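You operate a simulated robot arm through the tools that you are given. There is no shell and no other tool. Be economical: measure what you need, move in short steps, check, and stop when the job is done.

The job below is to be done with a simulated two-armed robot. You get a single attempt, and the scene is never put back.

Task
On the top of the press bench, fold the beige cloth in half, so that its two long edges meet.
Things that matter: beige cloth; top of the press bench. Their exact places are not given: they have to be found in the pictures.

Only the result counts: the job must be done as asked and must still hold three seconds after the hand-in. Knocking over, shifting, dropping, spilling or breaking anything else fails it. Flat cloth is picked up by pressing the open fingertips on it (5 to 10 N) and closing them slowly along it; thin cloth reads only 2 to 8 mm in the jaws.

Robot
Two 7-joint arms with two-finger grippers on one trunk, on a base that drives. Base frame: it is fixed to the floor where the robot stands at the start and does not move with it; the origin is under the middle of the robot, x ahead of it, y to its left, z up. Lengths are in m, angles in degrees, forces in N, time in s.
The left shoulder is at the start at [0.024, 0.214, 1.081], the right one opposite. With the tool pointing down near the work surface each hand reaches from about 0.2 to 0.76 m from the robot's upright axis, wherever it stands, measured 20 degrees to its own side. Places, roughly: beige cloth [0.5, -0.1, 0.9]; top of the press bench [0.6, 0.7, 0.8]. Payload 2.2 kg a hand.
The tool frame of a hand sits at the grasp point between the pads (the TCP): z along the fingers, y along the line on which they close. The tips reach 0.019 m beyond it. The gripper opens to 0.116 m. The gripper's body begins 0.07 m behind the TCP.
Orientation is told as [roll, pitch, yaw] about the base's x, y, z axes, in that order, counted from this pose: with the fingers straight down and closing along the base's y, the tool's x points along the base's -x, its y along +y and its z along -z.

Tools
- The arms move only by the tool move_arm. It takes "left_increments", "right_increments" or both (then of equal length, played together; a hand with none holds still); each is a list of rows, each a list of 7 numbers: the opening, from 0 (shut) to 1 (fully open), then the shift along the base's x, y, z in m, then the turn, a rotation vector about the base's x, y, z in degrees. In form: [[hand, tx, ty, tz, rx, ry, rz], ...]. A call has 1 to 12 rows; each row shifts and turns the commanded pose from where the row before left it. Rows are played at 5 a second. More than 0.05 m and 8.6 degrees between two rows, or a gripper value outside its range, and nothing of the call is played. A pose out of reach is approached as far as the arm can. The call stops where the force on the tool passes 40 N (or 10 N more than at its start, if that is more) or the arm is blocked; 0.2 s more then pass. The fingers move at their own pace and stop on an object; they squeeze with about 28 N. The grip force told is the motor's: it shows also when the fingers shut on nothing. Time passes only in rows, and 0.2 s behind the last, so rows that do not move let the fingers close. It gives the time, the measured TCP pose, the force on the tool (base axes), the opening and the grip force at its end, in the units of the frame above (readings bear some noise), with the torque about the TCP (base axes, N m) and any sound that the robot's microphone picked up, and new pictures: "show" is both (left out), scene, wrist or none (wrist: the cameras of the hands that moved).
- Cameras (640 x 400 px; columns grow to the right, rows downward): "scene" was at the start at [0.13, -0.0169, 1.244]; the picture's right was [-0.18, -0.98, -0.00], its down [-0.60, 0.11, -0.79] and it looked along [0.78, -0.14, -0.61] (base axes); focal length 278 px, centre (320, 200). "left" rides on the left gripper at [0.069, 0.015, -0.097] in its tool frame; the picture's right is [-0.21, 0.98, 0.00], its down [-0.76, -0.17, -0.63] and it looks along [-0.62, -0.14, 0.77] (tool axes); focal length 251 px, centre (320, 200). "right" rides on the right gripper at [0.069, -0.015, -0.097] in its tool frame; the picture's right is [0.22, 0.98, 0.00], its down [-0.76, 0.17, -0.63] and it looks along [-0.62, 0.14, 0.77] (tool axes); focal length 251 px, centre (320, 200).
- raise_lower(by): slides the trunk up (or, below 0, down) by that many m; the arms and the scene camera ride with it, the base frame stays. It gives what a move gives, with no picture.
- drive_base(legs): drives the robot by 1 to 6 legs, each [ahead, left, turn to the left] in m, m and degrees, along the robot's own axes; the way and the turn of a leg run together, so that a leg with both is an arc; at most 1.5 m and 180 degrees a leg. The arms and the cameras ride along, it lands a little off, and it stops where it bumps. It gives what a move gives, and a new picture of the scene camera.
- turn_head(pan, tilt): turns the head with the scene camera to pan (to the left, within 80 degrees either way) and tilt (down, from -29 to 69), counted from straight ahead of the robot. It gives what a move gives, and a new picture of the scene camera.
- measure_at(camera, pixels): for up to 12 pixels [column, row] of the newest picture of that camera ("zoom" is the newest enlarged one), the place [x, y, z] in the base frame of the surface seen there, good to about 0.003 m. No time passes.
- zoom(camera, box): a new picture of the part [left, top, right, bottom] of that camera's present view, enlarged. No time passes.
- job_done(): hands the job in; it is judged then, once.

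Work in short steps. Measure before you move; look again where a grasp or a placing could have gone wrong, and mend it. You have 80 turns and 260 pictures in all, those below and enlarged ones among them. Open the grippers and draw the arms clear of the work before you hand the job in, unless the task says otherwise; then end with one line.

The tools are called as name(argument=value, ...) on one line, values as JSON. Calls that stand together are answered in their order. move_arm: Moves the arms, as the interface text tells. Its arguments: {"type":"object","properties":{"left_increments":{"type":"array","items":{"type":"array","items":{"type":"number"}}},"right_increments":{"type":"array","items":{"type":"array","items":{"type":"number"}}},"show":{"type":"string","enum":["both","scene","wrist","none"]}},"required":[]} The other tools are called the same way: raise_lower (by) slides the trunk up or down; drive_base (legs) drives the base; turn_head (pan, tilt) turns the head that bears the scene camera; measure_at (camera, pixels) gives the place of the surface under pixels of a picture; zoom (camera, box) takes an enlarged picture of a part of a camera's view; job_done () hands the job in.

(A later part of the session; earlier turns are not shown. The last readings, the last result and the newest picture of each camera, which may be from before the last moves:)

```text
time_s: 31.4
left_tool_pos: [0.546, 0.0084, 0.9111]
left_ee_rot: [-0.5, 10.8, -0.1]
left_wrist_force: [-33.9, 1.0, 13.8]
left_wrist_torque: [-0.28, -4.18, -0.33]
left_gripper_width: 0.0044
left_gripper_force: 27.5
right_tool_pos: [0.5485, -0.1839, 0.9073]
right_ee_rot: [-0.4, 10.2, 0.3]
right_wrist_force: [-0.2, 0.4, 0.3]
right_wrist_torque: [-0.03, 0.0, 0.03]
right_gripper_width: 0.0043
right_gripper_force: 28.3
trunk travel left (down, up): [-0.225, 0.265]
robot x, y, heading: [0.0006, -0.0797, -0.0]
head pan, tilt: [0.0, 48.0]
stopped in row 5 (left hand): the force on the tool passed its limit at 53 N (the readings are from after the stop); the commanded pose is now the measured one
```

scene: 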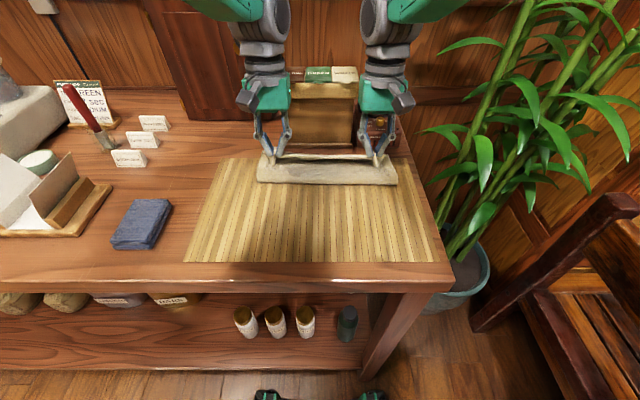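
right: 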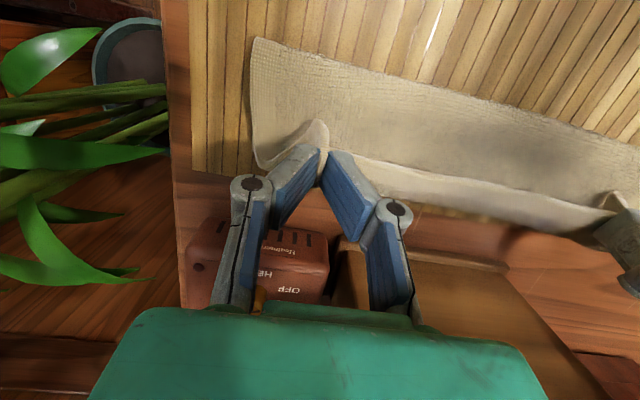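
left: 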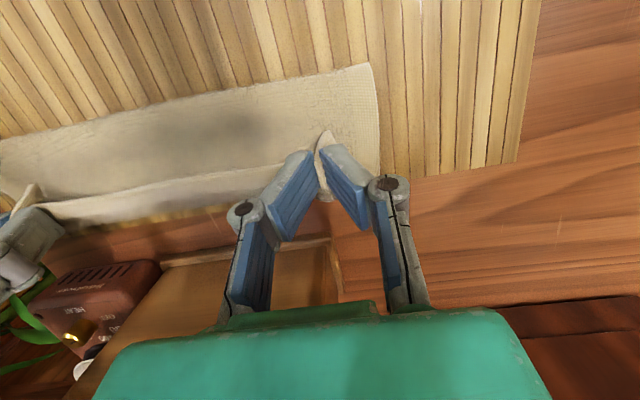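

The left hand touched the box at about 53 N. I back off at once and take out the tilt on both hands.

move_arm(left_increments=[[0, -0.012, 0, 0, 0, 0, 0], [0, -0.004, 0, 0, 0, -3.6, 0], [0, 0, 0, 0, 0, -3.6, 0], [0, 0, 0, 0, 0, -3.6, 0], [0, 0, 0, 0, 0, 0, 0]], right_increments=[[0, -0.012, 0, 0, 0, 0, 0], [0, -0.004, 0, 0, 0, -3.5, 0], [0, 0, 0, 0, 0, -3.5, 0], [0, 0, 0, 0, 0, -3.5, 0], [0, 0, 0, 0, 0, 0, 0]])

zoom(camera="scene", box=[220, 40, 440, 210])

```text
time_s: 32.6
left_tool_pos: [0.5384, 0.0086, 0.9061]
left_ee_rot: [-0.4, 0.1, 0.0]
left_wrist_force: [0.1, -0.7, -0.1]
left_wrist_torque: [-0.01, 0.0, 0.0]
left_gripper_width: 0.0042
left_gripper_force: 28.3
right_tool_pos: [0.5385, -0.1855, 0.9033]
right_ee_rot: [-0.2, -0.1, 0.3]
right_wrist_force: [-0.8, 1.2, -0.6]
right_wrist_torque: [0.01, 0.04, 0.0]
right_gripper_width: 0.0044
right_gripper_force: 27.5
trunk travel left (down, up): [-0.225, 0.265]
robot x, y, heading: [-0.0034, -0.0811, -0.2]
head pan, tilt: [0.0, 48.0]
```

scene: 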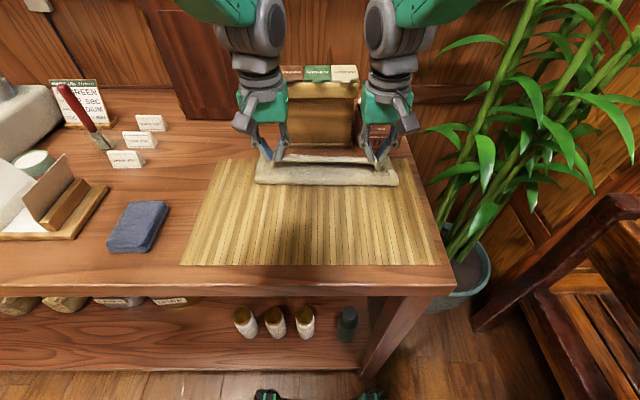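
right: 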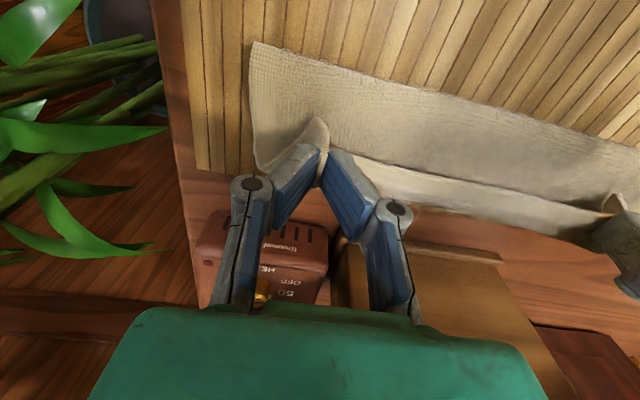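
left: 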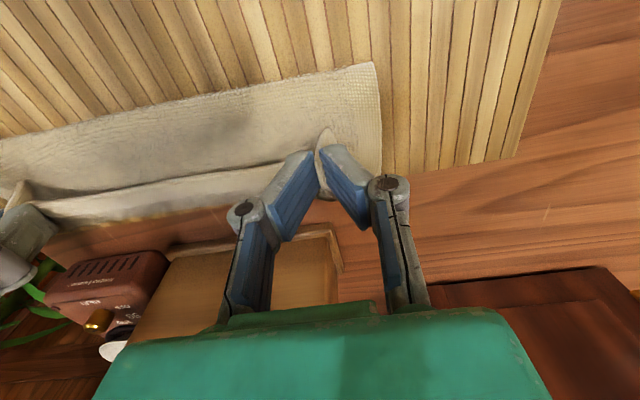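

```text
2.35 times, centred on (330, 125) of scene
```

zoom: 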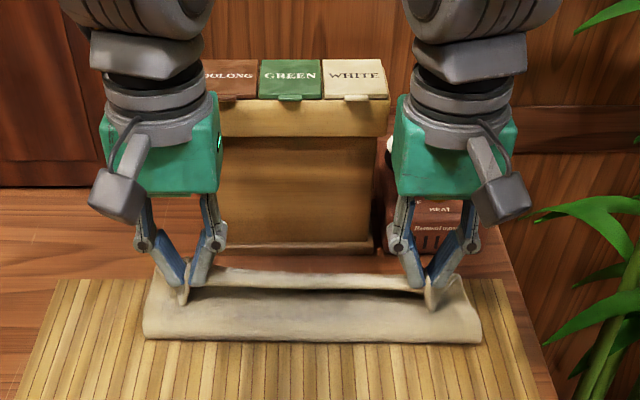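

I check whether the box moved (before: lid front x≈0.614, front face x≈0.621) and where the cloth's fold and edges are now.

measure_at(camera="scene", pixels=[[295, 85], [350, 85], [320, 110], [320, 140], [320, 146], [325, 183], [265, 180], [392, 183], [325, 168], [325, 159]])

measure_at(camera="left", pixels=[[200, 205], [120, 220], [100, 185], [375, 120], [360, 190], [370, 64]])

```text
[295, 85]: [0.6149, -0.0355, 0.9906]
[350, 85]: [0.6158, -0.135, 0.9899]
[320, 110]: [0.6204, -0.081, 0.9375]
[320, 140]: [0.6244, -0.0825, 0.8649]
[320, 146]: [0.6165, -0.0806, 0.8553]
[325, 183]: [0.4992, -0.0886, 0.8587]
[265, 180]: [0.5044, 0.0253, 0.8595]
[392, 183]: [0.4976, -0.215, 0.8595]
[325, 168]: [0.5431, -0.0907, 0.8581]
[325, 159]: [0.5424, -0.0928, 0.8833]
```

```text
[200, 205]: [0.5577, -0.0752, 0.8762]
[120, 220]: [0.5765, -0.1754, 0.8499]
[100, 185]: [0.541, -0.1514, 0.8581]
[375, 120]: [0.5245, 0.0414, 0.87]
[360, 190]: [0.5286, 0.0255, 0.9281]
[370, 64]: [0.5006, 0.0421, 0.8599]
```

The box has not moved. The crease sits at x≈0.50 instead of 0.478 because the unrotated hands curl the strip forward. I go back up to re-straighten the strip, tilting the hands forward where there's room.

move_arm(left_increments=[[0, -0.009, 0, 0.012, 0, 0, 0], [0, -0.012, 0, 0.012, 0, 0, 0], [0, -0.014, 0, 0.012, 0, 2, 0], [0, -0.016, 0, 0.008, 0, 3, 0], [0, -0.014, 0, 0.003, 0, 4, 0], [0, 0, 0, 0, 0, 4, 0], [0, 0, 0, 0, 0, 4, 0], [0, 0, 0, 0, 0, 4, 0], [0, 0, 0, 0, 0, 3, 0], [0, 0, 0, 0, 0, 0, 0]], right_increments=[[0, -0.009, 0, 0.013, 0, 0, 0], [0, -0.012, 0, 0.013, 0, 0, 0], [0, -0.014, 0, 0.013, 0, 2, 0], [0, -0.016, 0, 0.008, 0, 3, 0], [0, -0.014, 0, 0.003, 0, 4, 0], [0, 0, 0, 0, 0, 4, 0], [0, 0, 0, 0, 0, 4, 0], [0, 0, 0, 0, 0, 4, 0], [0, 0, 0, 0, 0, 3, 0], [0, 0, 0, 0, 0, 0, 0]])

```text
time_s: 34.8
left_tool_pos: [0.4722, 0.008, 0.9547]
left_ee_rot: [-0.4, 24.1, 0.1]
left_wrist_force: [0.3, -0.7, 0.2]
left_wrist_torque: [0.03, 0.02, 0.05]
left_gripper_width: 0.0043
left_gripper_force: 27.8
right_tool_pos: [0.4718, -0.1853, 0.9548]
right_ee_rot: [-0.2, 23.9, 0.1]
right_wrist_force: [0.6, 0.5, -0.5]
right_wrist_torque: [0.0, -0.03, 0.0]
right_gripper_width: 0.0042
right_gripper_force: 27.7
trunk travel left (down, up): [-0.225, 0.265]
robot x, y, heading: [0.0004, -0.0777, -0.3]
head pan, tilt: [0.0, 48.0]
```

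scene: 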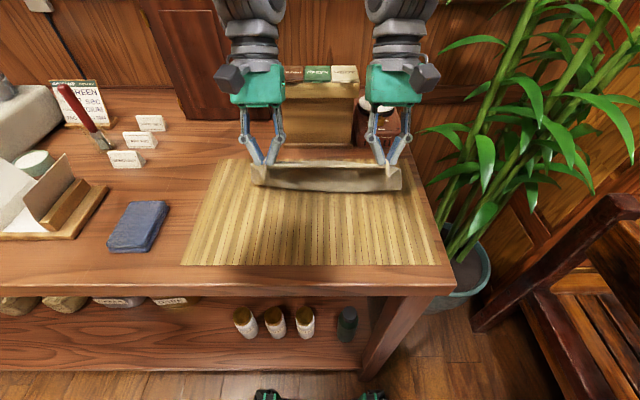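
right: 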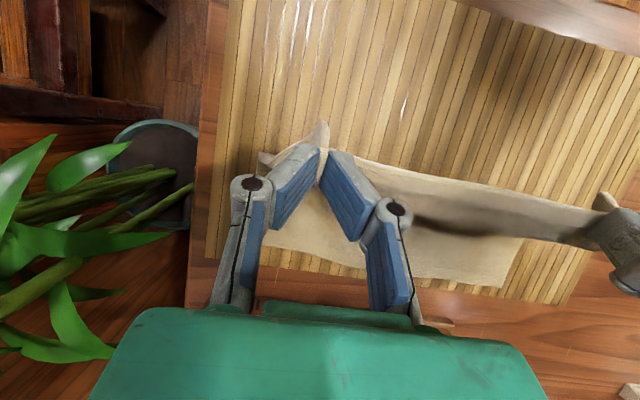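
left: 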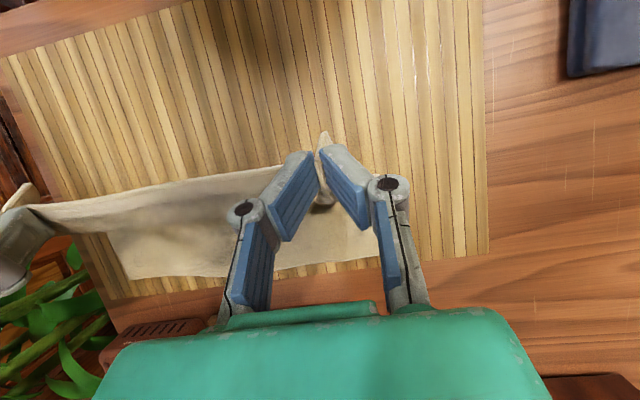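

The strip now hangs from the hands with the lower layer exposed. I measure its far edge to see whether it shifted.

measure_at(camera="left", pixels=[[125, 275], [170, 273], [220, 272], [330, 262], [372, 252], [340, 205]])

measure_at(camera="right", pixels=[[500, 283], [450, 275], [340, 260], [290, 245], [270, 240]])

```text
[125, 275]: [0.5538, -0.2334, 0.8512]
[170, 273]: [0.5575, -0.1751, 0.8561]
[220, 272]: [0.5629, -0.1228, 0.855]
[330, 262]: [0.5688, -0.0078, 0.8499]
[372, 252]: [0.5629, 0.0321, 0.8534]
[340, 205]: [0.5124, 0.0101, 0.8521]
```

```text
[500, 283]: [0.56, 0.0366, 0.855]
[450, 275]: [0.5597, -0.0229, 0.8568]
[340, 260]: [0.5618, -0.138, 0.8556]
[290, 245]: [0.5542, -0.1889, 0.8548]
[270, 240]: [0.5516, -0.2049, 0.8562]
```

The lower layer is unmoved (far edge x≈0.56). I now lower the strip with the hands tilted, ending at x≈0.508, well short of the box.

move_arm(left_increments=[[0, 0.013, 0, -0.003, 0, 1, 0], [0, 0.011, 0, -0.01, 0, 1, 0], [0, 0.007, 0, -0.013, 0, 1, 0], [0, 0.004, 0, -0.013, 0, 0, 0], [0, 0.002, 0, -0.013, 0, 0, 0], [0, 0, 0, -0.01, 0, 0, 0], [0, 0, 0, 0, 0, 0, 0]], right_increments=[[0, 0.012, 0, -0.003, 0, 1, 0], [0, 0.009, 0, -0.01, 0, 1, 0], [0, 0.006, 0, -0.013, 0, 1, 0], [0, 0.003, 0, -0.013, 0, 0, 0], [0, 0.001, 0, -0.013, 0, 0, 0], [0, 0, 0, -0.01, 0, 0, 0], [0, 0, 0, 0, 0, 0, 0]])

zoom(camera="scene", box=[220, 100, 440, 220])

```text
time_s: 36.4
left_tool_pos: [0.5102, 0.0081, 0.8913]
left_ee_rot: [-0.4, 27.1, 0.0]
left_wrist_force: [-0.7, -0.4, -0.7]
left_wrist_torque: [0.01, -0.03, 0.04]
left_gripper_width: 0.0044
left_gripper_force: 27.8
right_tool_pos: [0.5039, -0.1859, 0.8925]
right_ee_rot: [-0.2, 27.0, 0.2]
right_wrist_force: [0.0, 0.1, -1.0]
right_wrist_torque: [-0.02, -0.03, 0.02]
right_gripper_width: 0.0043
right_gripper_force: 27.8
trunk travel left (down, up): [-0.225, 0.265]
robot x, y, heading: [0.0017, -0.0771, -0.1]
head pan, tilt: [0.0, 48.0]
```

scene: 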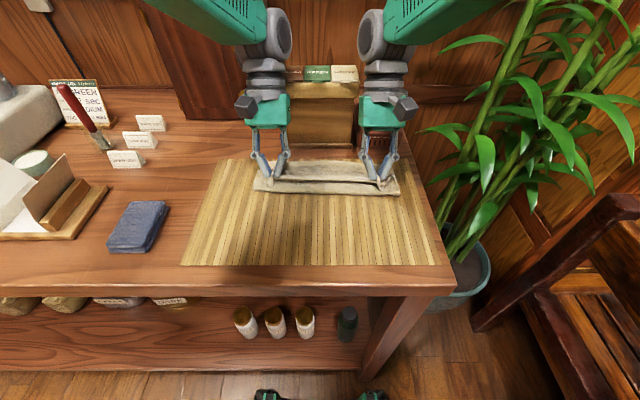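
right: 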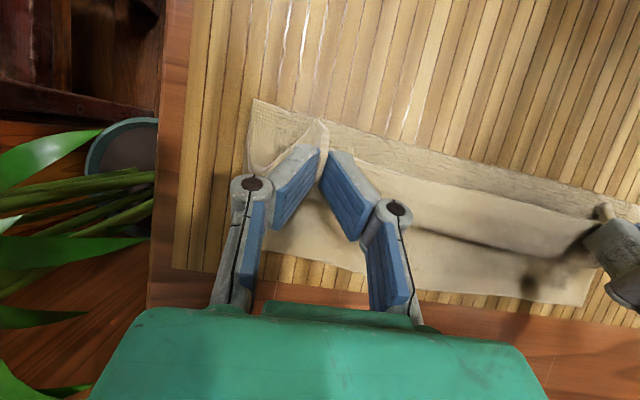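
left: 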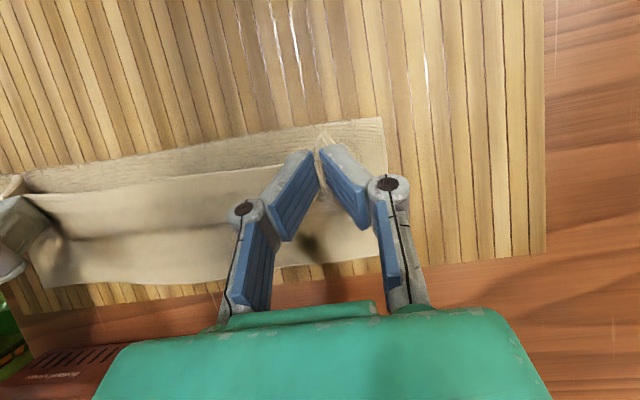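

```text
2.91 times, centred on (330, 160) of scene
```

zoom: 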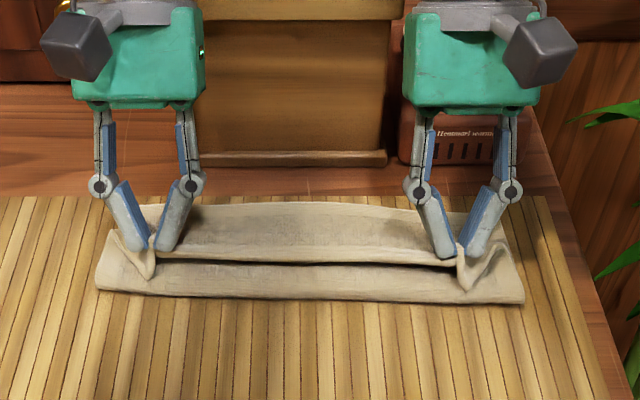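

The strip shows as predicted: the edge flap points toward the robot and a curl bulges forward. I measure crease, flap edge, bulge and lower edge.

measure_at(camera="zoom", pixels=[[300, 297], [130, 288], [515, 300], [300, 280], [300, 259], [300, 240], [300, 215], [300, 205]])

measure_at(camera="left", pixels=[[160, 225], [160, 180], [160, 200], [160, 240], [160, 270], [340, 250]])

```text
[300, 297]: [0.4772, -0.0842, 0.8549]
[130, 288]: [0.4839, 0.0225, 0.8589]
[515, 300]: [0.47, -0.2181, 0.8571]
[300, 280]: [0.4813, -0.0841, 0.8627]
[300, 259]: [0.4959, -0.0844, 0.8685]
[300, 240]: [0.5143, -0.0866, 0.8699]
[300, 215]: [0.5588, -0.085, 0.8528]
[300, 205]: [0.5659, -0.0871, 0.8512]
```

```text
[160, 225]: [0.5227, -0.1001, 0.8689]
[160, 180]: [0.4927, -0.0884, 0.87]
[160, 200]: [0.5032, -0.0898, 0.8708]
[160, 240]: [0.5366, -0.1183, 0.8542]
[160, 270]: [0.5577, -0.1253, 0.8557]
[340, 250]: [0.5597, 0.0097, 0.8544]
```

Crease sits at x≈0.477 as wanted; only the flap still has to turn over. I release gently here and rise, to see how the flap settles.

move_arm(left_increments=[[0.08, 0, 0, 0, 0, 0, 0], [0.2, 0, 0, 0, 0, 0, 0], [0.25, 0, 0, 0, 0, 0, 0], [0.25, 0, 0, 0.01, 0, 0, 0], [0.25, 0, 0, 0.02, 0, 0, 0], [0.25, -0.01, 0, 0.03, 0, 0, 0], [0.25, -0.02, 0, 0.03, 0, -5, 0], [0.25, 0, 0, 0, 0, 0, 0]], right_increments=[[0.08, 0, 0, 0, 0, 0, 0], [0.2, 0, 0, 0, 0, 0, 0], [0.25, 0, 0, 0, 0, 0, 0], [0.25, 0, 0, 0.01, 0, 0, 0], [0.25, 0, 0, 0.02, 0, 0, 0], [0.25, -0.01, 0, 0.03, 0, 0, 0], [0.25, -0.02, 0, 0.03, 0, -5, 0], [0.25, 0, 0, 0, 0, 0, 0]])

zoom(camera="scene", box=[220, 100, 440, 220])

```text
time_s: 38.2
left_tool_pos: [0.483, 0.0084, 0.9791]
left_ee_rot: [-0.5, 22.3, -0.1]
left_wrist_force: [0.4, 0.1, -0.6]
left_wrist_torque: [0.01, 0.03, 0.0]
left_gripper_width: 0.029
left_gripper_force: 0.1
right_tool_pos: [0.4771, -0.1847, 0.98]
right_ee_rot: [-0.2, 22.0, 0.3]
right_wrist_force: [0.5, 0.8, -0.2]
right_wrist_torque: [0.0, 0.06, -0.02]
right_gripper_width: 0.0289
right_gripper_force: 0.1
trunk travel left (down, up): [-0.225, 0.265]
robot x, y, heading: [0.0011, -0.0747, 0.0]
head pan, tilt: [0.0, 48.0]
```

scene: 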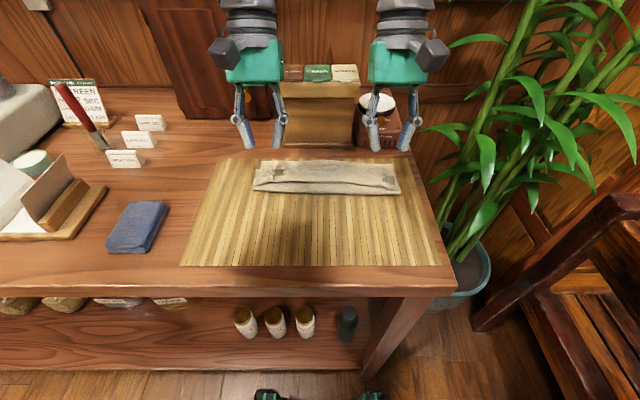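
right: 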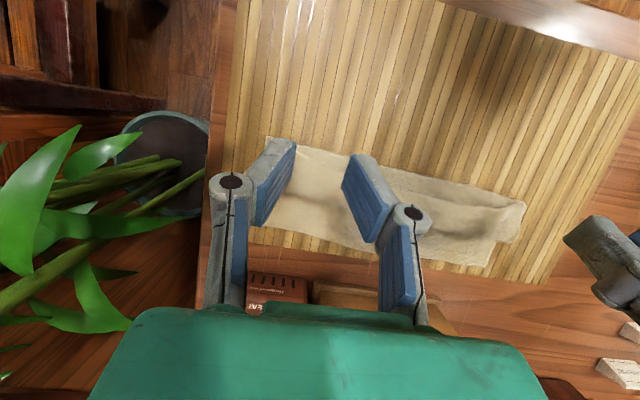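
left: 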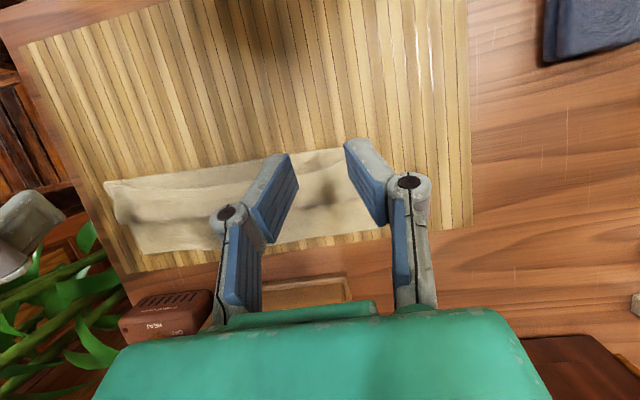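

```text
2.91 times, centred on (330, 160) of scene
```

zoom: 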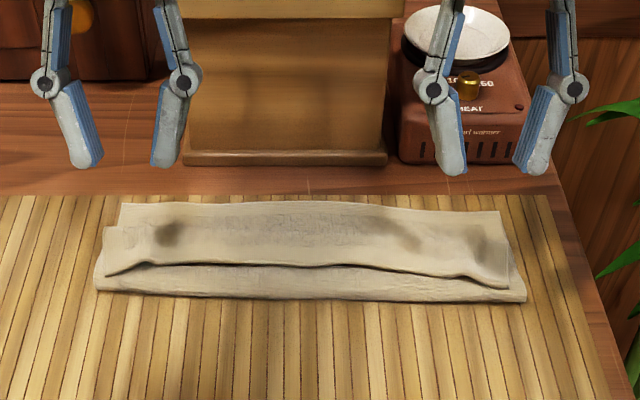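

The flap lies folded back with its edge lifted slightly (dark gap at about zoom row 264). I measure the profile so I can wedge the closed fingertips under it and turn it over like a page.

measure_at(camera="zoom", pixels=[[150, 263], [150, 257], [300, 270], [300, 259], [300, 240], [300, 207], [440, 280], [440, 264], [110, 270], [500, 285], [150, 280], [440, 292]])

measure_at(camera="left", pixels=[[180, 210], [180, 220], [180, 235], [180, 247], [180, 190], [180, 175]])

```text
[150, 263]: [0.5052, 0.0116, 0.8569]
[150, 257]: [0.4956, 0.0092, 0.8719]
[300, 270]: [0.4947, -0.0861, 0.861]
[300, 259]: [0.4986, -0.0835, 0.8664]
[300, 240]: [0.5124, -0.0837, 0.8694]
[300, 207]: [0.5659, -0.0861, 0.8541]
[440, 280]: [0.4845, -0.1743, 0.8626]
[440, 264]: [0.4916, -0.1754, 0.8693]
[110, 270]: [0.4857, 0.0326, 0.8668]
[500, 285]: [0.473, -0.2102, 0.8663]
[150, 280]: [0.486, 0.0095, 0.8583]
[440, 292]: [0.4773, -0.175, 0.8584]
```

```text
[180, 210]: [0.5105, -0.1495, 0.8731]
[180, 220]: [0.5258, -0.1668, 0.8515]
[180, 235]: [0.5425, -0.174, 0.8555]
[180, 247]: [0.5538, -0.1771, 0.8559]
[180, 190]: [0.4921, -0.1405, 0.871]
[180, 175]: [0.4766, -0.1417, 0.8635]
```

The flap can be unrolled by pinching just its top layer near the edge and pulling it low along +x, so the curl rolls forward. I level the hands above the flap edge: left x≈0.500, right x≈0.496.

move_arm(left_increments=[[0.25, 0.004, 0, 0, 0, -5.5, 0], [0.25, 0.004, 0, 0, 0, -5.5, 0], [0.25, 0.004, 0, 0, 0, -5.5, 0], [0.25, 0.005, 0, -0.01, 0, -5.6, 0], [0.25, 0, 0, -0.03, 0, 0, 0], [0.25, 0, 0, -0.03, 0, 0, 0], [0.25, 0, 0, -0.015, 0, 0, 0], [0.25, 0, 0, 0, 0, 0, 0], [0.25, 0, 0, 0, 0, 0, 0]], right_increments=[[0.25, 0.004, 0, 0, 0, -5.5, 0], [0.25, 0.005, 0, 0, 0, -5.5, 0], [0.25, 0.005, 0, 0, 0, -5.5, 0], [0.25, 0.005, 0, -0.01, 0, -5.5, 0], [0.25, 0, 0, -0.03, 0, 0, 0], [0.25, 0, 0, -0.03, 0, 0, 0], [0.25, 0, 0, -0.015, 0, 0, 0], [0.25, 0, 0, 0, 0, 0, 0], [0.25, 0, 0, 0, 0, 0, 0]], show="wrist")

```text
time_s: 40.2
left_tool_pos: [0.4961, 0.0074, 0.8971]
left_ee_rot: [-0.4, 0.0, -0.1]
left_wrist_force: [-0.2, -0.6, -0.7]
left_wrist_torque: [0.02, 0.02, 0.0]
left_gripper_width: 0.029
left_gripper_force: 0.1
right_tool_pos: [0.493, -0.1849, 0.8974]
right_ee_rot: [-0.4, 0.0, 0.2]
right_wrist_force: [0.3, -0.5, 0.2]
right_wrist_torque: [0.02, 0.0, 0.03]
right_gripper_width: 0.0289
right_gripper_force: 0.1
trunk travel left (down, up): [-0.225, 0.265]
robot x, y, heading: [0.0011, -0.0795, 0.1]
head pan, tilt: [0.0, 48.0]
```

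right: 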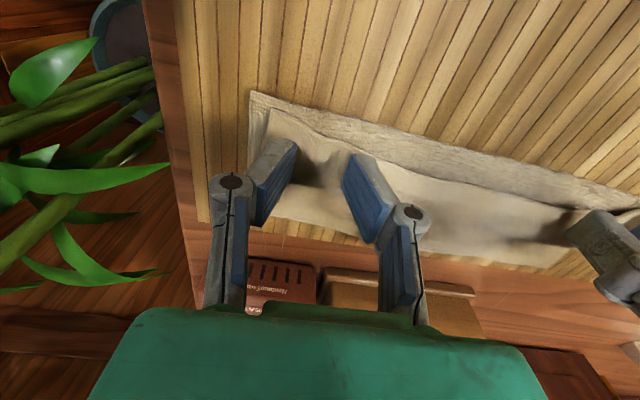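
left: 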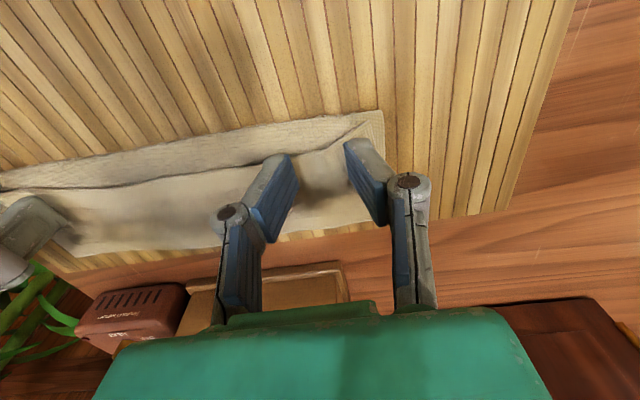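

I check where the flap edge lies against the fingertips (dark line near (300,158) in the left view, (315,135) in the right).

measure_at(camera="left", pixels=[[315, 152], [315, 160], [340, 140], [255, 165], [200, 176], [320, 190]])

measure_at(camera="right", pixels=[[315, 137], [315, 145], [280, 115], [340, 145], [400, 165]])

zoom(camera="left", box=[200, 80, 420, 240])

zoom(camera="right", box=[210, 60, 430, 220])

```text
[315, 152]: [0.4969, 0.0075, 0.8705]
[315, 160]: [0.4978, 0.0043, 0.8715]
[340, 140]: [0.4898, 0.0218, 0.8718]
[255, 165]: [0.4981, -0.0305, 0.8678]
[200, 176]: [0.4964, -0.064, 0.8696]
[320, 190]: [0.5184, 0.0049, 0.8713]
```

```text
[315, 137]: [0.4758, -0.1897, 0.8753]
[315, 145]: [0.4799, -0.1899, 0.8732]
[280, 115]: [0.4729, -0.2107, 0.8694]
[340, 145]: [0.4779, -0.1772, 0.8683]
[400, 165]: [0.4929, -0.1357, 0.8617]
```

```text
2.50 times, centred on (310, 160) of left
```

zoom: 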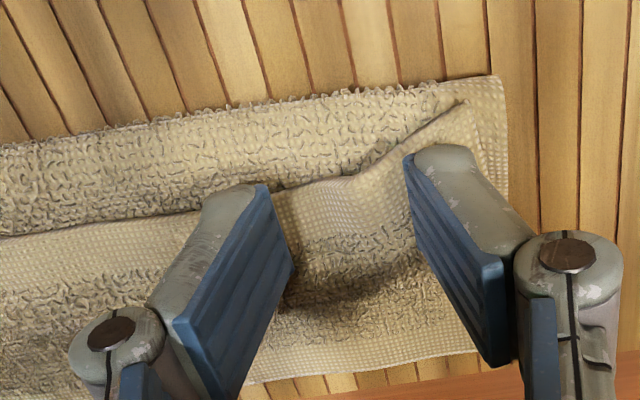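

```text
2.50 times, centred on (320, 140) of right
```

zoom: 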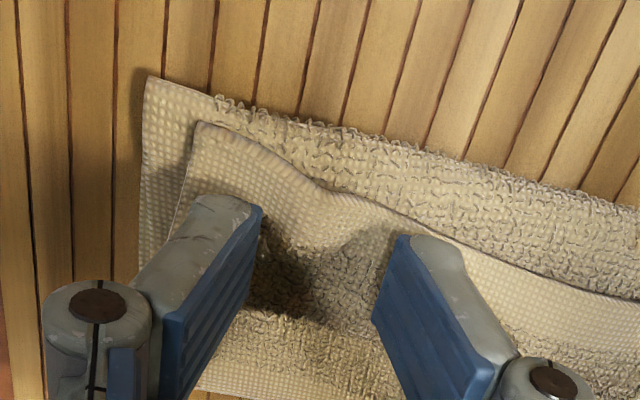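

The flap edge runs at x≈0.495 (left) and x≈0.475 (right). I adjust left +4 mm and right −8 mm in x, then press down in small steps.

move_arm(left_increments=[[0.25, 0.003, 0, -0.003, 0, 0, 0], [0.25, 0, 0, -0.004, 0, 0, 0], [0.25, 0, 0, -0.003, 0, 0, 0], [0.25, 0, 0, -0.003, 0, 0, 0], [0.25, 0, 0, -0.003, 0, 0, 0], [0.25, 0, 0, 0, 0, 0, 0]], right_increments=[[0.25, -0.008, 0, -0.003, 0, 0, 0], [0.25, 0, 0, -0.004, 0, 0, 0], [0.25, 0, 0, -0.003, 0, 0, 0], [0.25, 0, 0, -0.003, 0, 0, 0], [0.25, 0, 0, -0.003, 0, 0, 0], [0.25, 0, 0, 0, 0, 0, 0]], show="none")

```text
time_s: 41.6
left_tool_pos: [0.4989, 0.0085, 0.8803]
left_ee_rot: [-0.4, 0.0, 0.1]
left_wrist_force: [-0.4, 0.1, 2.2]
left_wrist_torque: [0.03, 0.0, 0.0]
left_gripper_width: 0.0288
left_gripper_force: 0.0
right_tool_pos: [0.485, -0.1863, 0.8817]
right_ee_rot: [-0.3, -0.1, 0.2]
right_wrist_force: [-0.6, -0.5, 1.7]
right_wrist_torque: [-0.02, 0.0, -0.03]
right_gripper_width: 0.0286
right_gripper_force: 0.0
trunk travel left (down, up): [-0.225, 0.265]
robot x, y, heading: [0.0028, -0.0797, 0.0]
head pan, tilt: [0.0, 48.0]
```

Light contact (about 2 N). I press 1.5 mm more, then close slowly.

move_arm(left_increments=[[0.25, 0, 0, -0.0015, 0, 0, 0], [0.2, 0, 0, 0, 0, 0, 0], [0.15, 0, 0, 0, 0, 0, 0], [0.1, 0, 0, 0, 0, 0, 0], [0.05, 0, 0, 0, 0, 0, 0], [0, 0, 0, 0, 0, 0, 0], [0, 0, 0, 0, 0, 0, 0], [0, 0, 0, 0, 0, 0, 0]], right_increments=[[0.25, 0, 0, -0.0015, 0, 0, 0], [0.2, 0, 0, 0, 0, 0, 0], [0.15, 0, 0, 0, 0, 0, 0], [0.1, 0, 0, 0, 0, 0, 0], [0.05, 0, 0, 0, 0, 0, 0], [0, 0, 0, 0, 0, 0, 0], [0, 0, 0, 0, 0, 0, 0], [0, 0, 0, 0, 0, 0, 0]], show="wrist")

zoom(camera="scene", box=[220, 100, 440, 220])

```text
time_s: 43.4
left_tool_pos: [0.4989, 0.0096, 0.8793]
left_ee_rot: [-0.4, 0.0, 0.0]
left_wrist_force: [0.3, -0.9, 2.4]
left_wrist_torque: [-0.03, 0.0, 0.02]
left_gripper_width: 0.005
left_gripper_force: 28.1
right_tool_pos: [0.4851, -0.1868, 0.8805]
right_ee_rot: [-0.3, -0.2, 0.2]
right_wrist_force: [0.1, 1.4, 2.4]
right_wrist_torque: [0.03, -0.02, 0.05]
right_gripper_width: 0.0049
right_gripper_force: 28.0
trunk travel left (down, up): [-0.225, 0.265]
robot x, y, heading: [0.0018, -0.0781, 0.0]
head pan, tilt: [0.0, 48.0]
```

right: 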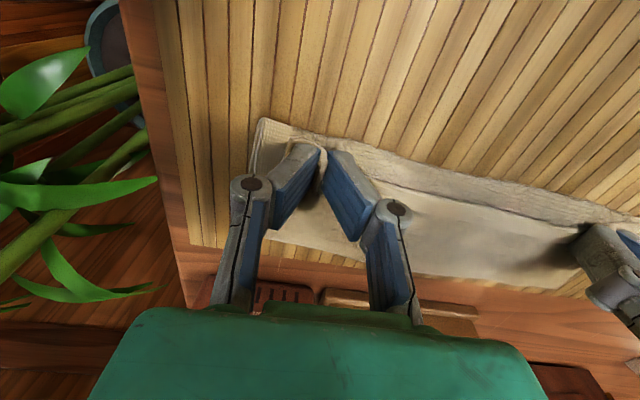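
left: 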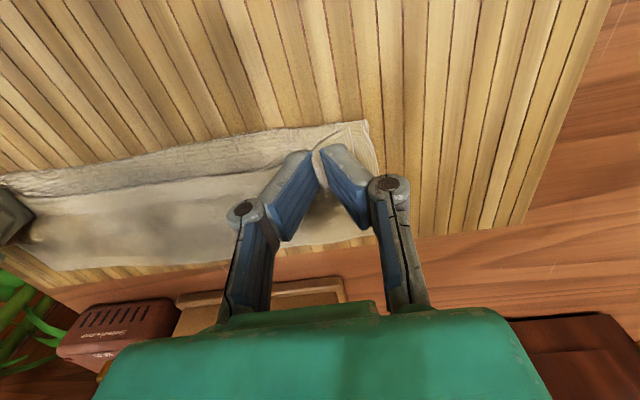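

```text
2.91 times, centred on (330, 160) of scene
```

zoom: 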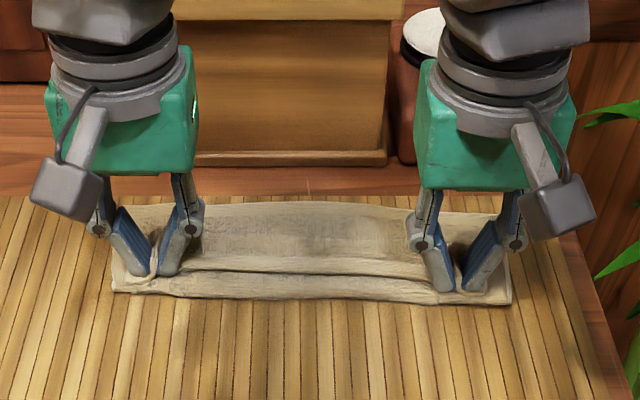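

Both jaws read 5 mm, so only the flap is pinched. I lift 6 mm and pull both hands along +x at low height.

move_arm(left_increments=[[0, 0, 0, 0.004, 0, 0, 0], [0, 0.003, 0, 0.003, 0, 0, 0], [0, 0.006, 0, 0, 0, 0, 0], [0, 0.006, 0, 0, 0, 0, 0], [0, 0.006, 0, 0, 0, 0, 0], [0, 0.006, 0, 0, 0, 0, 0], [0, 0.006, 0, 0, 0, 0, 0], [0, 0.006, 0, 0, 0, 0, 0], [0, 0, 0, 0, 0, 0, 0]], right_increments=[[0, 0, 0, 0.004, 0, 0, 0], [0, 0.004, 0, 0.003, 0, 0, 0], [0, 0.007, 0, 0, 0, 0, 0], [0, 0.007, 0, 0, 0, 0, 0], [0, 0.007, 0, 0, 0, 0, 0], [0, 0.007, 0, 0, 0, 0, 0], [0, 0.007, 0, 0, 0, 0, 0], [0, 0.007, 0, 0, 0, 0, 0], [0, 0, 0, 0, 0, 0, 0]], show="wrist")

zoom(camera="scene", box=[220, 100, 440, 220])

```text
time_s: 45.4
left_tool_pos: [0.538, 0.009, 0.8866]
left_ee_rot: [-0.4, -0.1, 0.1]
left_wrist_force: [0.1, -1.1, 0.3]
left_wrist_torque: [-0.03, 0.01, -0.02]
left_gripper_width: 0.0047
left_gripper_force: 28.4
right_tool_pos: [0.5309, -0.1861, 0.8875]
right_ee_rot: [-0.2, -0.2, 0.3]
right_wrist_force: [-1.4, 0.6, 0.1]
right_wrist_torque: [0.06, -0.04, -0.03]
right_gripper_width: 0.0046
right_gripper_force: 27.9
trunk travel left (down, up): [-0.225, 0.265]
robot x, y, heading: [0.0036, -0.0814, 0.1]
head pan, tilt: [0.0, 48.0]
```

right: 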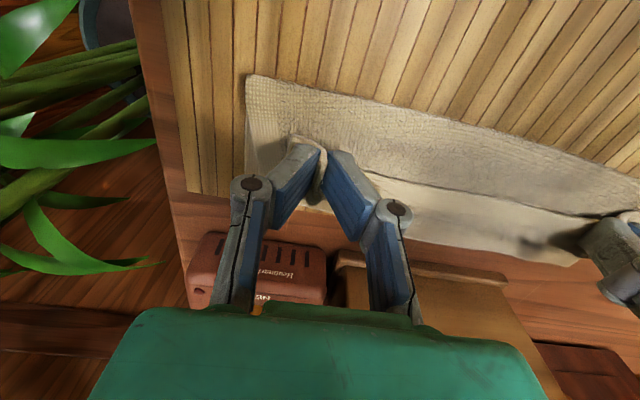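
left: 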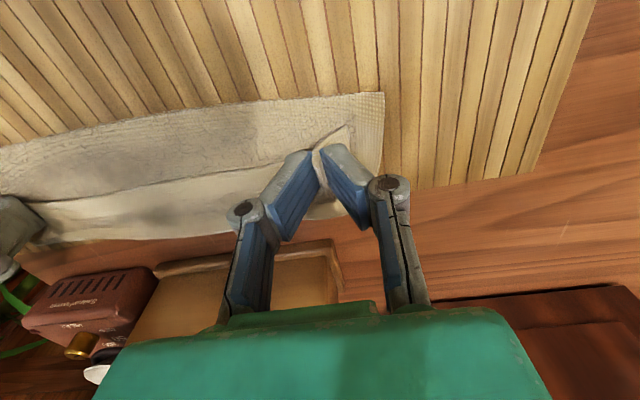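

```text
2.91 times, centred on (330, 160) of scene
```

zoom: 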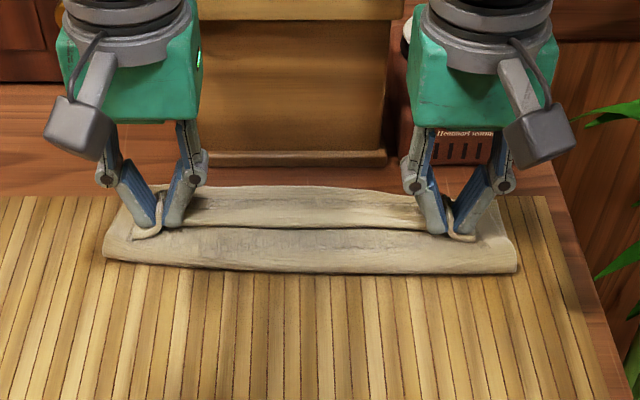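

The whole cloth seems to have slid toward the box rather than just unrolling. I measure the crease, flap edge and far edge.

measure_at(camera="zoom", pixels=[[300, 268], [120, 255], [500, 270], [300, 240], [300, 226], [300, 205], [300, 190]])

measure_at(camera="left", pixels=[[190, 180], [190, 195], [190, 210], [190, 225], [190, 236], [340, 215]])

```text
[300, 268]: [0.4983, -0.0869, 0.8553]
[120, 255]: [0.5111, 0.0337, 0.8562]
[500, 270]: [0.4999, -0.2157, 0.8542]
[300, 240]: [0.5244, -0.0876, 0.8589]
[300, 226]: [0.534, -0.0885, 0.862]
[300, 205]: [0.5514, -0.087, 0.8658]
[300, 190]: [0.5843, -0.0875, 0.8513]
```

```text
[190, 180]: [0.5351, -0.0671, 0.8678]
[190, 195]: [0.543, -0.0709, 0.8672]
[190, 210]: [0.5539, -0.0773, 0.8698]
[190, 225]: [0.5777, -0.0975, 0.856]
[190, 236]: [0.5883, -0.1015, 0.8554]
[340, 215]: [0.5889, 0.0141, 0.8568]
```

The cloth slid about 22 mm (crease 0.498, far edge 0.587) with the flap still curled. Keeping the grip, I press the stack down lightly and drag it back 30 mm, away from the box.

move_arm(left_increments=[[0, 0, 0, -0.004, 0, 0, 0], [0, 0, 0, -0.004, 0, 0, 0], [0, -0.005, 0, 0, 0, 0, 0], [0, -0.006, 0, 0, 0, 0, 0], [0, -0.006, 0, 0, 0, 0, 0], [0, -0.006, 0, 0, 0, 0, 0], [0, -0.006, 0, 0, 0, 0, 0], [0, 0, 0, 0, 0, 0, 0]], right_increments=[[0, 0, 0, -0.004, 0, 0, 0], [0, 0, 0, -0.004, 0, 0, 0], [0, -0.005, 0, 0, 0, 0, 0], [0, -0.006, 0, 0, 0, 0, 0], [0, -0.006, 0, 0, 0, 0, 0], [0, -0.006, 0, 0, 0, 0, 0], [0, -0.006, 0, 0, 0, 0, 0], [0, 0, 0, 0, 0, 0, 0]], show="wrist")

zoom(camera="scene", box=[220, 100, 440, 220])

```text
time_s: 47.2
left_tool_pos: [0.5096, 0.0088, 0.878]
left_ee_rot: [-0.4, 0.0, 0.1]
left_wrist_force: [1.4, -1.3, 3.5]
left_wrist_torque: [-0.01, -0.03, -0.03]
left_gripper_width: 0.0047
left_gripper_force: 28.5
right_tool_pos: [0.5004, -0.1858, 0.8786]
right_ee_rot: [-0.3, -0.1, 0.2]
right_wrist_force: [0.6, 2.3, 3.9]
right_wrist_torque: [0.02, -0.06, 0.05]
right_gripper_width: 0.0047
right_gripper_force: 28.0
trunk travel left (down, up): [-0.225, 0.265]
robot x, y, heading: [0.0046, -0.0794, -0.1]
head pan, tilt: [0.0, 48.0]
```

right: 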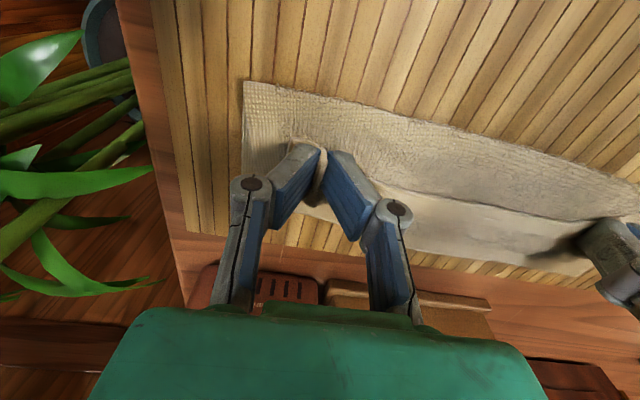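
left: 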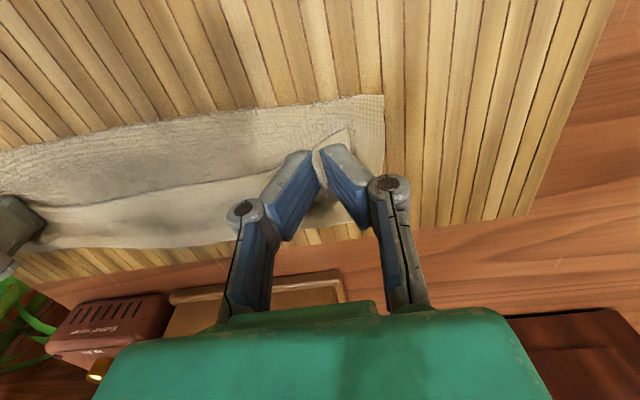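

```text
2.91 times, centred on (330, 160) of scene
```

zoom: 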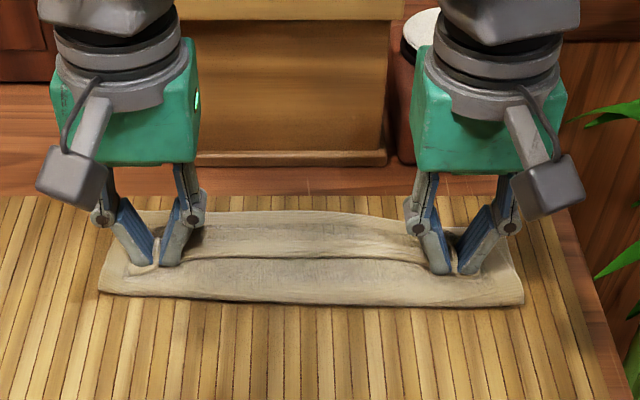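

The pressed stack slides as a block, back to roughly the original spot. Next I release the left hand and use its closed fingertips to pin the lower strip near the crease (x≈0.484, y≈−0.035), so the right hand can unroll the flap without the cloth sliding.

move_arm(left_increments=[[0.1, 0, 0, 0, 0, 0, 0], [0.2, 0, 0, 0, 0, 0, 0], [0.2, 0, 0, 0.02, 0, 0, 0], [0.2, -0.005, -0.01, 0.02, 0, 0, 0], [0.0, -0.01, -0.017, 0, 0, 0, 0], [0.0, -0.01, -0.017, 0, 0, 0, 0], [0.0, 0, 0, -0.015, 0, 0, 0], [0.0, 0, 0, -0.012, 0, 0, 0], [0, 0, 0, 0, 0, 0, 0]], show="wrist")

zoom(camera="scene", box=[220, 100, 440, 220])

```text
time_s: 49.2
left_tool_pos: [0.4933, -0.0303, 0.908]
left_ee_rot: [-2.4, -1.0, 1.3]
left_wrist_force: [-0.4, -0.3, 0.9]
left_wrist_torque: [0.03, 0.0, 0.02]
left_gripper_width: 0.0002
left_gripper_force: 28.0
right_tool_pos: [0.5019, -0.1857, 0.8778]
right_ee_rot: [-0.2, -0.2, 0.1]
right_wrist_force: [0.7, 0.1, 2.7]
right_wrist_torque: [0.01, -0.04, 0.02]
right_gripper_width: 0.0046
right_gripper_force: 28.1
trunk travel left (down, up): [-0.225, 0.265]
robot x, y, heading: [0.0036, -0.0768, -0.3]
head pan, tilt: [0.0, 48.0]
```

left: 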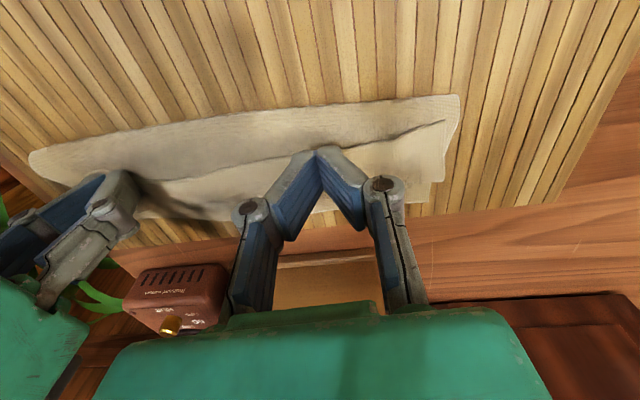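

```text
2.91 times, centred on (330, 160) of scene
```

zoom: 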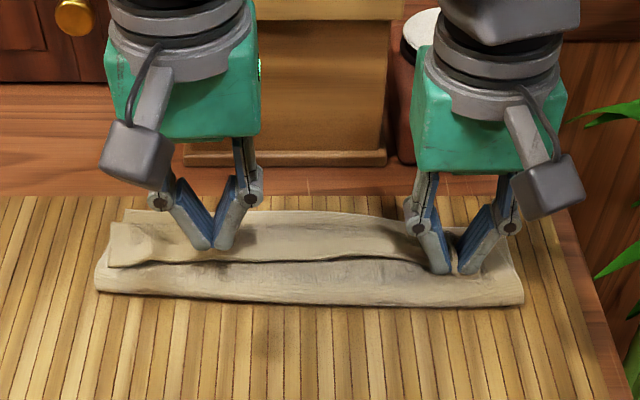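

The left arm reaches its limit at this y again, so I'll pin at y≈0.008 instead. There the exposed strip spans x≈0.468–0.495.

measure_at(camera="zoom", pixels=[[170, 293], [170, 280], [170, 268], [170, 262], [300, 300], [300, 260], [140, 290], [140, 270]])

move_arm(left_increments=[[0, 0, 0.015, 0, 1.2, 0.5, -0.6], [0, -0.006, 0.015, 0, 1.2, 0.5, -0.6], [0, 0, 0.008, 0, 0, 0, 0], [0, 0, 0, 0, 0, 0, 0]], show="none")

```text
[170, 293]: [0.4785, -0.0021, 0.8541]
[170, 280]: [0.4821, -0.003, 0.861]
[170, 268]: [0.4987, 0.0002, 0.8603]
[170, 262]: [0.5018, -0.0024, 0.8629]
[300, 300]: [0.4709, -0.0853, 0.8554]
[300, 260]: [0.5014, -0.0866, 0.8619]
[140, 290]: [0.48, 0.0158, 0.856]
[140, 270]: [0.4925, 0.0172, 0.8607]
```

```text
time_s: 50.2
left_tool_pos: [0.4791, 0.0042, 0.8927]
left_ee_rot: [1.6, 0.9, -0.7]
left_wrist_force: [-0.2, 0.2, 0.5]
left_wrist_torque: [0.01, -0.02, 0.02]
left_gripper_width: 0.0
left_gripper_force: 28.7
right_tool_pos: [0.5011, -0.1866, 0.8792]
right_ee_rot: [-0.3, -0.1, 0.2]
right_wrist_force: [0.4, 0.3, 3.4]
right_wrist_torque: [0.01, 0.03, 0.02]
right_gripper_width: 0.0048
right_gripper_force: 27.9
trunk travel left (down, up): [-0.225, 0.265]
robot x, y, heading: [0.0021, -0.0771, 0.1]
head pan, tilt: [0.0, 48.0]
```

I move the left tips to x≈0.485 and press down to pin the strip.

move_arm(left_increments=[[0, 0.005, 0, -0.005, -1, -0.9, 0.7], [0, 0, 0, -0.006, 0, 0, 0], [0, 0, 0, -0.003, 0, 0, 0], [0, 0, 0, -0.002, 0, 0, 0], [0, 0, 0, -0.002, 0, 0, 0], [0, 0, 0, 0, 0, 0, 0]], show="none")

```text
time_s: 51.6
left_tool_pos: [0.4846, 0.004, 0.8752]
left_ee_rot: [0.6, -0.1, -0.2]
left_wrist_force: [-0.8, -0.5, 5.4]
left_wrist_torque: [0.0, 0.01, -0.01]
left_gripper_width: 0.0
left_gripper_force: 28.2
right_tool_pos: [0.5018, -0.1858, 0.8784]
right_ee_rot: [-0.3, 0.0, 0.2]
right_wrist_force: [0.3, 1.2, 4.1]
right_wrist_torque: [-0.01, 0.0, 0.01]
right_gripper_width: 0.0048
right_gripper_force: 28.2
trunk travel left (down, up): [-0.225, 0.265]
robot x, y, heading: [0.0039, -0.08, 0.0]
head pan, tilt: [0.0, 48.0]
```

Pinned at about 5 N; I add 1.5 mm. Then the right hand lifts its flap corner 15 mm and pulls it in +x by 45 mm.

move_arm(left_increments=[[0, 0, 0, -0.0015, 0, 0, 0], [0, 0, 0, 0, 0, 0, 0], [0, 0, 0, 0, 0, 0, 0], [0, 0, 0, 0, 0, 0, 0], [0, 0, 0, 0, 0, 0, 0], [0, 0, 0, 0, 0, 0, 0], [0, 0, 0, 0, 0, 0, 0], [0, 0, 0, 0, 0, 0, 0], [0, 0, 0, 0, 0, 0, 0], [0, 0, 0, 0, 0, 0, 0]], right_increments=[[0, 0, 0, 0, 0, 0, 0], [0, 0, 0, 0.008, 0, 0, 0], [0, 0.003, 0, 0.007, 0, 0, 0], [0, 0.007, 0, 0, 0, 0, 0], [0, 0.007, 0, 0, 0, 0, 0], [0, 0.007, 0, 0, 0, 0, 0], [0, 0.007, 0, 0, 0, 0, 0], [0, 0.007, 0, 0, 0, 0, 0], [0, 0.007, 0, 0, 0, 0, 0], [0, 0, 0, 0, 0, 0, 0]], show="wrist")

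zoom(camera="scene", box=[220, 100, 440, 220])

```text
time_s: 53.8
left_tool_pos: [0.4845, 0.0045, 0.8738]
left_ee_rot: [0.5, 0.2, -0.1]
left_wrist_force: [3.0, -0.5, 16.2]
left_wrist_torque: [-0.05, -0.14, 0.03]
left_gripper_width: 0.0
left_gripper_force: 28.0
right_tool_pos: [0.5462, -0.1861, 0.8943]
right_ee_rot: [-0.3, -0.1, 0.2]
right_wrist_force: [0.2, 0.0, -0.1]
right_wrist_torque: [-0.01, -0.04, 0.02]
right_gripper_width: 0.0047
right_gripper_force: 28.0
trunk travel left (down, up): [-0.225, 0.265]
robot x, y, heading: [0.0007, -0.0793, 0.2]
head pan, tilt: [0.0, 48.0]
```

right: 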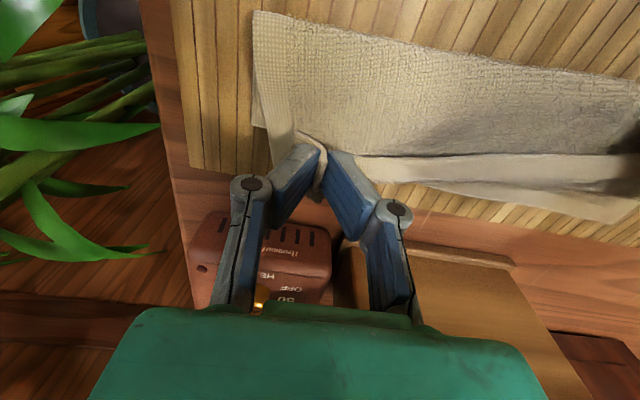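
left: 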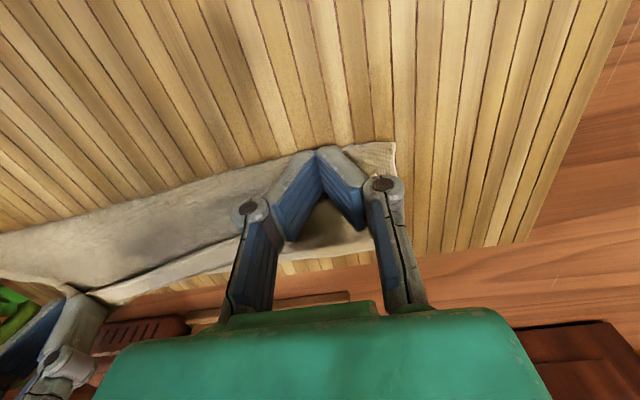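

```text
2.91 times, centred on (330, 160) of scene
```

zoom: 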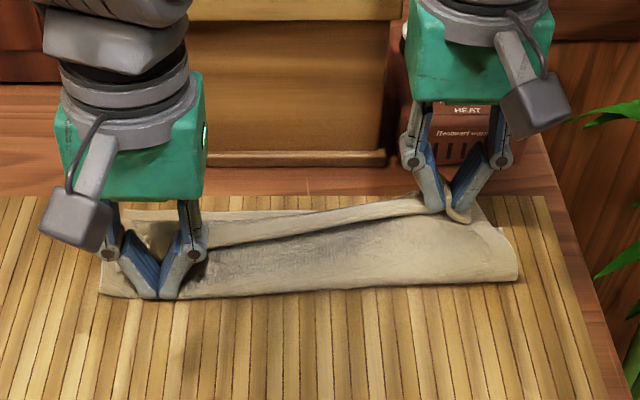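

That works: the flap is unrolling on the right. I measure the crease on the right and the lower layer's far edge.

measure_at(camera="zoom", pixels=[[510, 277], [440, 284], [350, 287], [300, 290], [300, 236], [380, 216]])

measure_at(camera="right", pixels=[[600, 218], [540, 205], [470, 193], [420, 178], [420, 165], [480, 170]])

```text
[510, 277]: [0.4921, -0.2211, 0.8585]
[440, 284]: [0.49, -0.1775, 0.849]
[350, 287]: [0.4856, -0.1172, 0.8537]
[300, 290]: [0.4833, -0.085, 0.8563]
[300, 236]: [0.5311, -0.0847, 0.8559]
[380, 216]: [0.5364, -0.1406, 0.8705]
```

```text
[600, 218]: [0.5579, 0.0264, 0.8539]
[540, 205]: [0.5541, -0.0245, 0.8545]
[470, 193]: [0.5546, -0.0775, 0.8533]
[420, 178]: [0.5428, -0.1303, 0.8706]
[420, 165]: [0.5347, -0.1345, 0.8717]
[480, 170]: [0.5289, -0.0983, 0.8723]
```

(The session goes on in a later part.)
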